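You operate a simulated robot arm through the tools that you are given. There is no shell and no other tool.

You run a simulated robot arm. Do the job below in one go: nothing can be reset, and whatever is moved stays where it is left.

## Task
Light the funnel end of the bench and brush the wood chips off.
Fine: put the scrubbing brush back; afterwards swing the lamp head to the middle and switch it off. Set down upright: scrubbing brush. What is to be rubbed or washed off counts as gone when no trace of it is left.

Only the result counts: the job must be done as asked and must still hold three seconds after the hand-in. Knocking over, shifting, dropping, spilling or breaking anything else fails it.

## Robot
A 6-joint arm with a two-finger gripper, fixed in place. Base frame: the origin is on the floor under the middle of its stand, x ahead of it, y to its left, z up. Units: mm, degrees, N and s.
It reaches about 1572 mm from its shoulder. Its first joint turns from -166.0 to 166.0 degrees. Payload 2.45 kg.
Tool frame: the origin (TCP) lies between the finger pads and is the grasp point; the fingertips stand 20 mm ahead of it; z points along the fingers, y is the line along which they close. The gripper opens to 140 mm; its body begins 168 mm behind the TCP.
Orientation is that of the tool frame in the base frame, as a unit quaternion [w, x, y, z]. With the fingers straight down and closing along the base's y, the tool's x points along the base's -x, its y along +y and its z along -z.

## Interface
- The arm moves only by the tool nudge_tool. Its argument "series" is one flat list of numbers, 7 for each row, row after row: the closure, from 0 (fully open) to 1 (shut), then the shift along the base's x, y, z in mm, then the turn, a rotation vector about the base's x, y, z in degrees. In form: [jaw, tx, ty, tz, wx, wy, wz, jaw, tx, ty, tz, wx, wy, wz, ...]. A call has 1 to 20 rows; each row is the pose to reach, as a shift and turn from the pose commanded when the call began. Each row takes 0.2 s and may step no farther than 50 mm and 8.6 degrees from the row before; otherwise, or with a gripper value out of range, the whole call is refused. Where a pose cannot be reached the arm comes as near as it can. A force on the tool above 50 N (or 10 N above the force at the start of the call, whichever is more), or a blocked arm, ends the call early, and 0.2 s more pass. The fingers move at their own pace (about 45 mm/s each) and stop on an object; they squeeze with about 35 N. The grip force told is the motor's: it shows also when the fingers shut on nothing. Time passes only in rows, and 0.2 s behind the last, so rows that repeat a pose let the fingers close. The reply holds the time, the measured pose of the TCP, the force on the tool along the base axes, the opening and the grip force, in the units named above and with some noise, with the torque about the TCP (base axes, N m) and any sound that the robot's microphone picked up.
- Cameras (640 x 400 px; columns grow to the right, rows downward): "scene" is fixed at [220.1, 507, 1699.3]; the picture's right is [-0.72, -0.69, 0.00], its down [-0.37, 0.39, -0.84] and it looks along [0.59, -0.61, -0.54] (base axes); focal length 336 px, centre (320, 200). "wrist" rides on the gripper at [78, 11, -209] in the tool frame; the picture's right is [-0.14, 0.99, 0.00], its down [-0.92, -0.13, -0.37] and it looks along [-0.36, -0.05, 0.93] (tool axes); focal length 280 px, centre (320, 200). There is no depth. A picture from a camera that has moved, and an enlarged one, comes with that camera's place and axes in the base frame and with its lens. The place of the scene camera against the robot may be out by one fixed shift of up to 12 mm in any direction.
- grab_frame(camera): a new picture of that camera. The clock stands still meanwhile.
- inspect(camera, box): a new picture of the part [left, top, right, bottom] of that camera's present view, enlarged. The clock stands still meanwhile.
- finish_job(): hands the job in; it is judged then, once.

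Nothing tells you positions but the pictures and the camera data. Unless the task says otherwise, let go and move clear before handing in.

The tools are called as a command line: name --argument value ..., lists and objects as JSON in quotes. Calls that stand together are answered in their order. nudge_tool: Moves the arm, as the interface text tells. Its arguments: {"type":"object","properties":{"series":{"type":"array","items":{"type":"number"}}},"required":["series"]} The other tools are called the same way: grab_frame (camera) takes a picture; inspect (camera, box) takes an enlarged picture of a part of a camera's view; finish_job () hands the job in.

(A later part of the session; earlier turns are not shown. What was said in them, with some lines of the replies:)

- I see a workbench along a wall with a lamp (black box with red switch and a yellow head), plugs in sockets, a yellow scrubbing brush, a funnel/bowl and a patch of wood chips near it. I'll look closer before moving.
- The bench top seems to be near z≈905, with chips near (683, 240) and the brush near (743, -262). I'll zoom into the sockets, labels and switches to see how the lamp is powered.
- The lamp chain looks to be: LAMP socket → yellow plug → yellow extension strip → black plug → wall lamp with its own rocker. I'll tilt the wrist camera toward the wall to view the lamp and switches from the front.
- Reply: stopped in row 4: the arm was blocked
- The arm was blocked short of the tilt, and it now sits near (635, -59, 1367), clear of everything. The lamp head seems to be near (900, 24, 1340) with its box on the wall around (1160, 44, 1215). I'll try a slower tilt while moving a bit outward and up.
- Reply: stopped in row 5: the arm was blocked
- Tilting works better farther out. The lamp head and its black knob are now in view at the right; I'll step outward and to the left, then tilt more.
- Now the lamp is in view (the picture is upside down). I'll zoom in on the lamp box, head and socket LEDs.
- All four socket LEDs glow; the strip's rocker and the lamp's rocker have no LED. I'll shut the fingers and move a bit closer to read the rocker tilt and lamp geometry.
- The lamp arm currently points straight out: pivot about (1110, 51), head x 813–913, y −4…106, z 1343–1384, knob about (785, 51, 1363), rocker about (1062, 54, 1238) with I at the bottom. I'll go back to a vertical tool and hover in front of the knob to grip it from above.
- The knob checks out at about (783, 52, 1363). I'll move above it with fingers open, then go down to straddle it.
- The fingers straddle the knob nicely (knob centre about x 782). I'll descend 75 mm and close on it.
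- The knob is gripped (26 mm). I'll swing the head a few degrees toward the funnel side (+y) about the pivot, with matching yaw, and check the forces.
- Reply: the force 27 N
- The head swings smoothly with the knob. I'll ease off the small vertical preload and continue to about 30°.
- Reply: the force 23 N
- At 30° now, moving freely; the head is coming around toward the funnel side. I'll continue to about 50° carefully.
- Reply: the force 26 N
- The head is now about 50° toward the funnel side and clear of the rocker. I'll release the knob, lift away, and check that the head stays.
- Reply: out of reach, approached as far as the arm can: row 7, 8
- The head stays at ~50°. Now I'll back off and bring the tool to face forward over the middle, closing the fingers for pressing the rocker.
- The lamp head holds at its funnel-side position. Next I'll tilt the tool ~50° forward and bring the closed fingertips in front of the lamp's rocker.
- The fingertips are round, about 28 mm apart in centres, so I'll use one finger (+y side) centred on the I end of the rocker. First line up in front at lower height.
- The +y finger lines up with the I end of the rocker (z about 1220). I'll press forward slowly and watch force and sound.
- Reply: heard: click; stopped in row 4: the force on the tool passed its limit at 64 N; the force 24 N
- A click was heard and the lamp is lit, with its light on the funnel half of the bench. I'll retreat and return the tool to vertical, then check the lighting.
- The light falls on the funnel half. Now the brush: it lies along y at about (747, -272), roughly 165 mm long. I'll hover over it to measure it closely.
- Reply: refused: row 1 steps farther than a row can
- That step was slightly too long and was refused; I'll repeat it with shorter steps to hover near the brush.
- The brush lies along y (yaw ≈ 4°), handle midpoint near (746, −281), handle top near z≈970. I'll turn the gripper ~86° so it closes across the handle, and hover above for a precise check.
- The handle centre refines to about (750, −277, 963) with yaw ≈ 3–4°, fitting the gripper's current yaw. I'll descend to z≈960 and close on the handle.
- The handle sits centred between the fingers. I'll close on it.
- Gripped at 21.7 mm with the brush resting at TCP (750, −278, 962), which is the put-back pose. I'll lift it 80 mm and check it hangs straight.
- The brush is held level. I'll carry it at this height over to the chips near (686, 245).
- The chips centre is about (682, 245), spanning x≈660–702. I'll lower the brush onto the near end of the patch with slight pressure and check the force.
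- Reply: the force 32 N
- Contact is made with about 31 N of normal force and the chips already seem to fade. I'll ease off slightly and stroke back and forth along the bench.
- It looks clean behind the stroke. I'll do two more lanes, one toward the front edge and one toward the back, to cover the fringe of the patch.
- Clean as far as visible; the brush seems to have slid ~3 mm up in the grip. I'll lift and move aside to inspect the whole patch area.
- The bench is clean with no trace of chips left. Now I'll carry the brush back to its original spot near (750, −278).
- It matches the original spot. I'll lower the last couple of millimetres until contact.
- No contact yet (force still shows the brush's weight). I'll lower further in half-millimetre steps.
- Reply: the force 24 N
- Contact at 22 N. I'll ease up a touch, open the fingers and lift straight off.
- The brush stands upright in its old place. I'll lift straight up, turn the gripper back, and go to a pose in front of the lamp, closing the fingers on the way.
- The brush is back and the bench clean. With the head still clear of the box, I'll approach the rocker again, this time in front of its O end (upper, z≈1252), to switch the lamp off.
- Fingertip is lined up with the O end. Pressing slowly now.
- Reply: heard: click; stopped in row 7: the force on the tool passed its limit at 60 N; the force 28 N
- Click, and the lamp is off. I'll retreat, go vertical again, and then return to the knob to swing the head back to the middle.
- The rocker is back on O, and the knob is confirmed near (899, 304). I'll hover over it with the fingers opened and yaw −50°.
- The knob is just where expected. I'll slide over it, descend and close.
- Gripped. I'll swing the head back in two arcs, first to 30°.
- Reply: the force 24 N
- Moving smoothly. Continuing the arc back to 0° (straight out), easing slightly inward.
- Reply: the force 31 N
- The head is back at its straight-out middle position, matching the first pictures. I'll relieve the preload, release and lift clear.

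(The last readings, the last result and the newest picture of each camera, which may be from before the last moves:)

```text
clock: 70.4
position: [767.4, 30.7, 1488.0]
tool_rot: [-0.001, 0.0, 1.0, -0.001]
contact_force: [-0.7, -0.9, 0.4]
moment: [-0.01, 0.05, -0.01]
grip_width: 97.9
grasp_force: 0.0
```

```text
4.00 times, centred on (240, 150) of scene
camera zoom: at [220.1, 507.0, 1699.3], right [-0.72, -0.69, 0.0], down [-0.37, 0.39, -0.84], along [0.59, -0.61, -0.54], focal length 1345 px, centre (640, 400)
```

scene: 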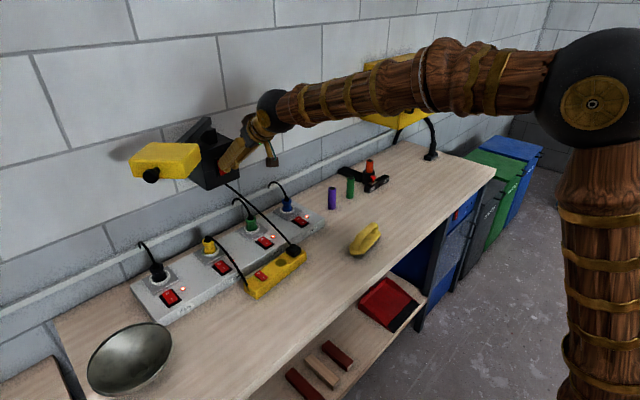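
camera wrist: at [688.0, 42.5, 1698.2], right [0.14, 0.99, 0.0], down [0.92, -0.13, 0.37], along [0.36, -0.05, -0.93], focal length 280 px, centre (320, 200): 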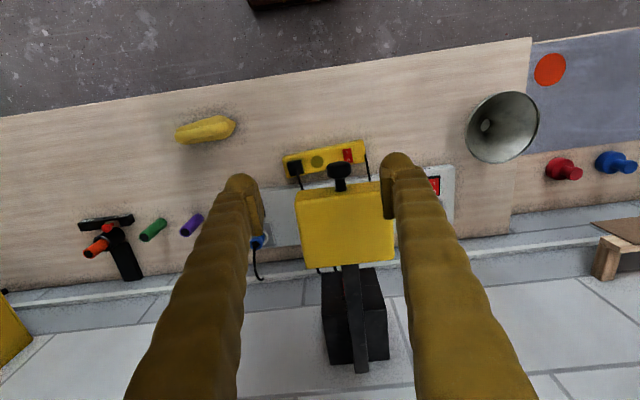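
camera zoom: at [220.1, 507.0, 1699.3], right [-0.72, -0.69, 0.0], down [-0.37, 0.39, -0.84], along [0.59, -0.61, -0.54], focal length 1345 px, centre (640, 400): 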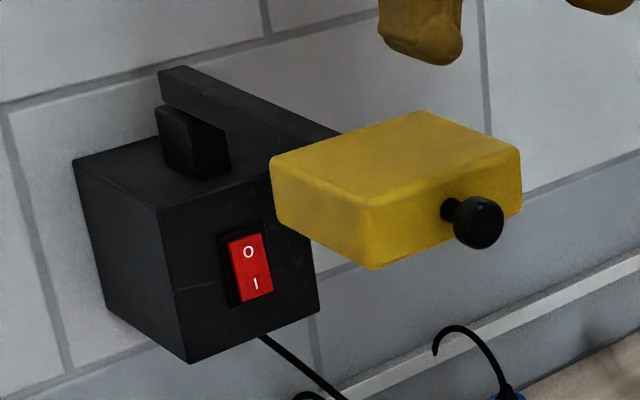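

The head, knob and rocker all match the starting picture, with the lamp off. I'll move the arm well clear and do a final check of the whole scene.

nudge_tool --series '[0.3, -25, -30, 5, 0, 0, 0, 0.3, -55, -60, 5, 0, 0, 0, 0.3, -85, -90, 5, 0, 0, 0, 0.3, -115, -120, 5, 0, 0, 0, 0.3, -140, -150, 0, 0, 0, 0, 0.3, -165, -175, 0, 0, 0, 0, 0.3, -165, -175, 0, 0, 0, 0]'

grab_frame --camera "scene"

inspect --camera "scene" --box '[60, 200, 380, 400]'

inspect --camera "scene" --box '[300, 130, 500, 280]'

inspect --camera "scene" --box '[330, 210, 400, 270]'

inspect --camera "scene" --box '[220, 330, 300, 390]'

grab_frame --camera "wrist"

```text
clock: 72.0
position: [601.1, -142.9, 1489.4]
tool_rot: [-0.001, 0.0, 1.0, -0.002]
contact_force: [-0.7, 0.9, -0.2]
moment: [0.0, -0.01, 0.04]
grip_width: 97.9
grasp_force: 0.1
```

```text
taken
```

scene: 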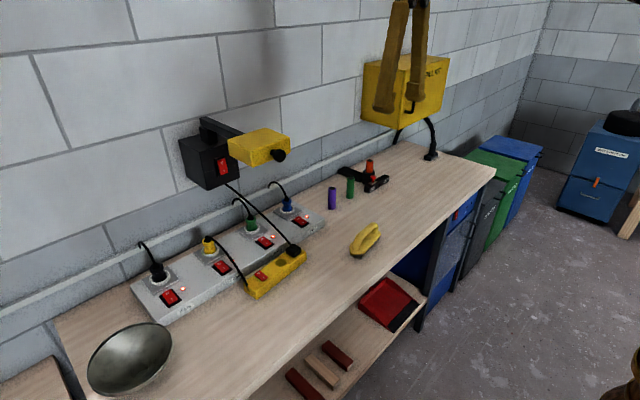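

```text
2.00 times, centred on (220, 300) of scene
camera zoom: at [220.1, 507.0, 1699.3], right [-0.72, -0.69, 0.0], down [-0.37, 0.39, -0.84], along [0.59, -0.61, -0.54], focal length 672 px, centre (520, 0)
```

zoom: 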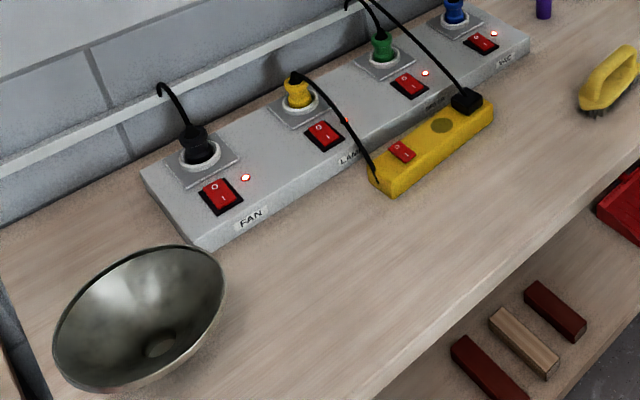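

```text
2.67 times, centred on (400, 205) of scene
camera zoom: at [220.1, 507.0, 1699.3], right [-0.72, -0.69, 0.0], down [-0.37, 0.39, -0.84], along [0.59, -0.61, -0.54], focal length 896 px, centre (107, 187)
```

zoom: 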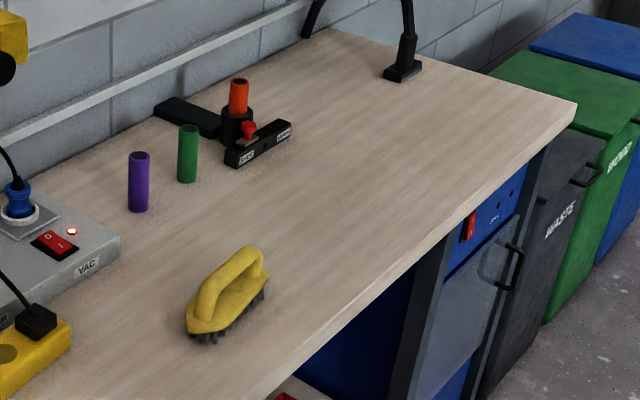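

```text
6.67 times, centred on (365, 240) of scene
camera zoom: at [220.1, 507.0, 1699.3], right [-0.72, -0.69, 0.0], down [-0.37, 0.39, -0.84], along [0.59, -0.61, -0.54], focal length 2241 px, centre (20, -67)
```

zoom: 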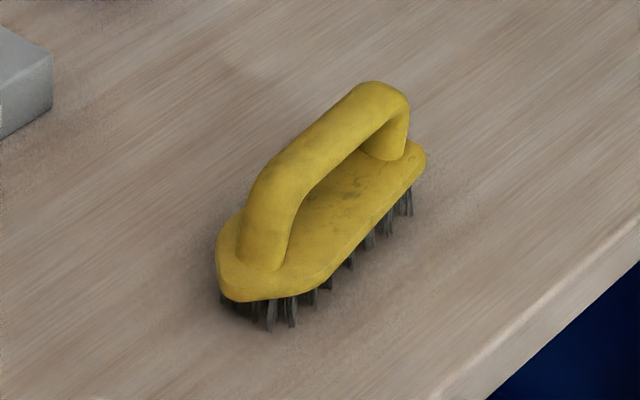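

```text
6.67 times, centred on (260, 360) of scene
camera zoom: at [220.1, 507.0, 1699.3], right [-0.72, -0.69, 0.0], down [-0.37, 0.39, -0.84], along [0.59, -0.61, -0.54], focal length 2241 px, centre (720, -867)
```

zoom: 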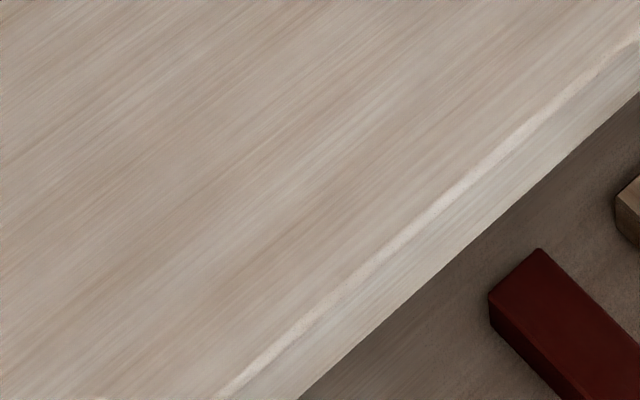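

```text
taken
camera wrist: at [522.3, -130.9, 1698.9], right [0.14, 0.99, 0.0], down [0.92, -0.13, 0.37], along [0.36, -0.05, -0.93], focal length 280 px, centre (320, 200)
```

wrist: 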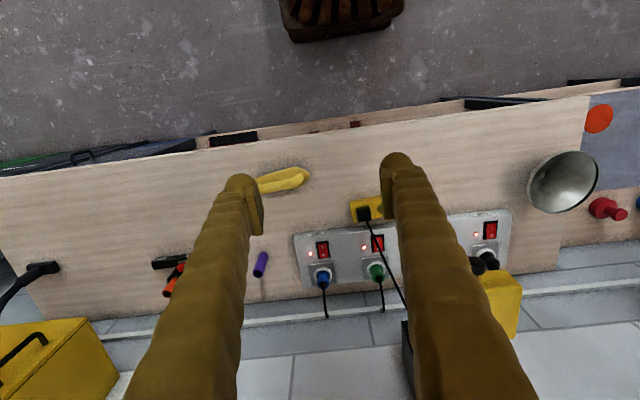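

The chips are gone without a trace. The brush stands upright in its original spot, the lamp is off with its head in the middle, and everything else looks unmoved. The gripper is empty and clear, so I'm handing in.

finish_job

```text
The job is handed in.
```

The job is handed in. The lamp was on and swung about 50° toward the funnel end while I brushed, and no trace of the wood chips is left on the bench.

- **Brush:** it stands upright in its original spot.
- **Lamp:** the head points straight out, matching its starting position, and the switch is back on O. I switched it off first and then swung the head to the middle, because the head blocks the switch when centred.
- **Everything else:** the final pictures show nothing else moved. The gripper is empty and clear of the bench.
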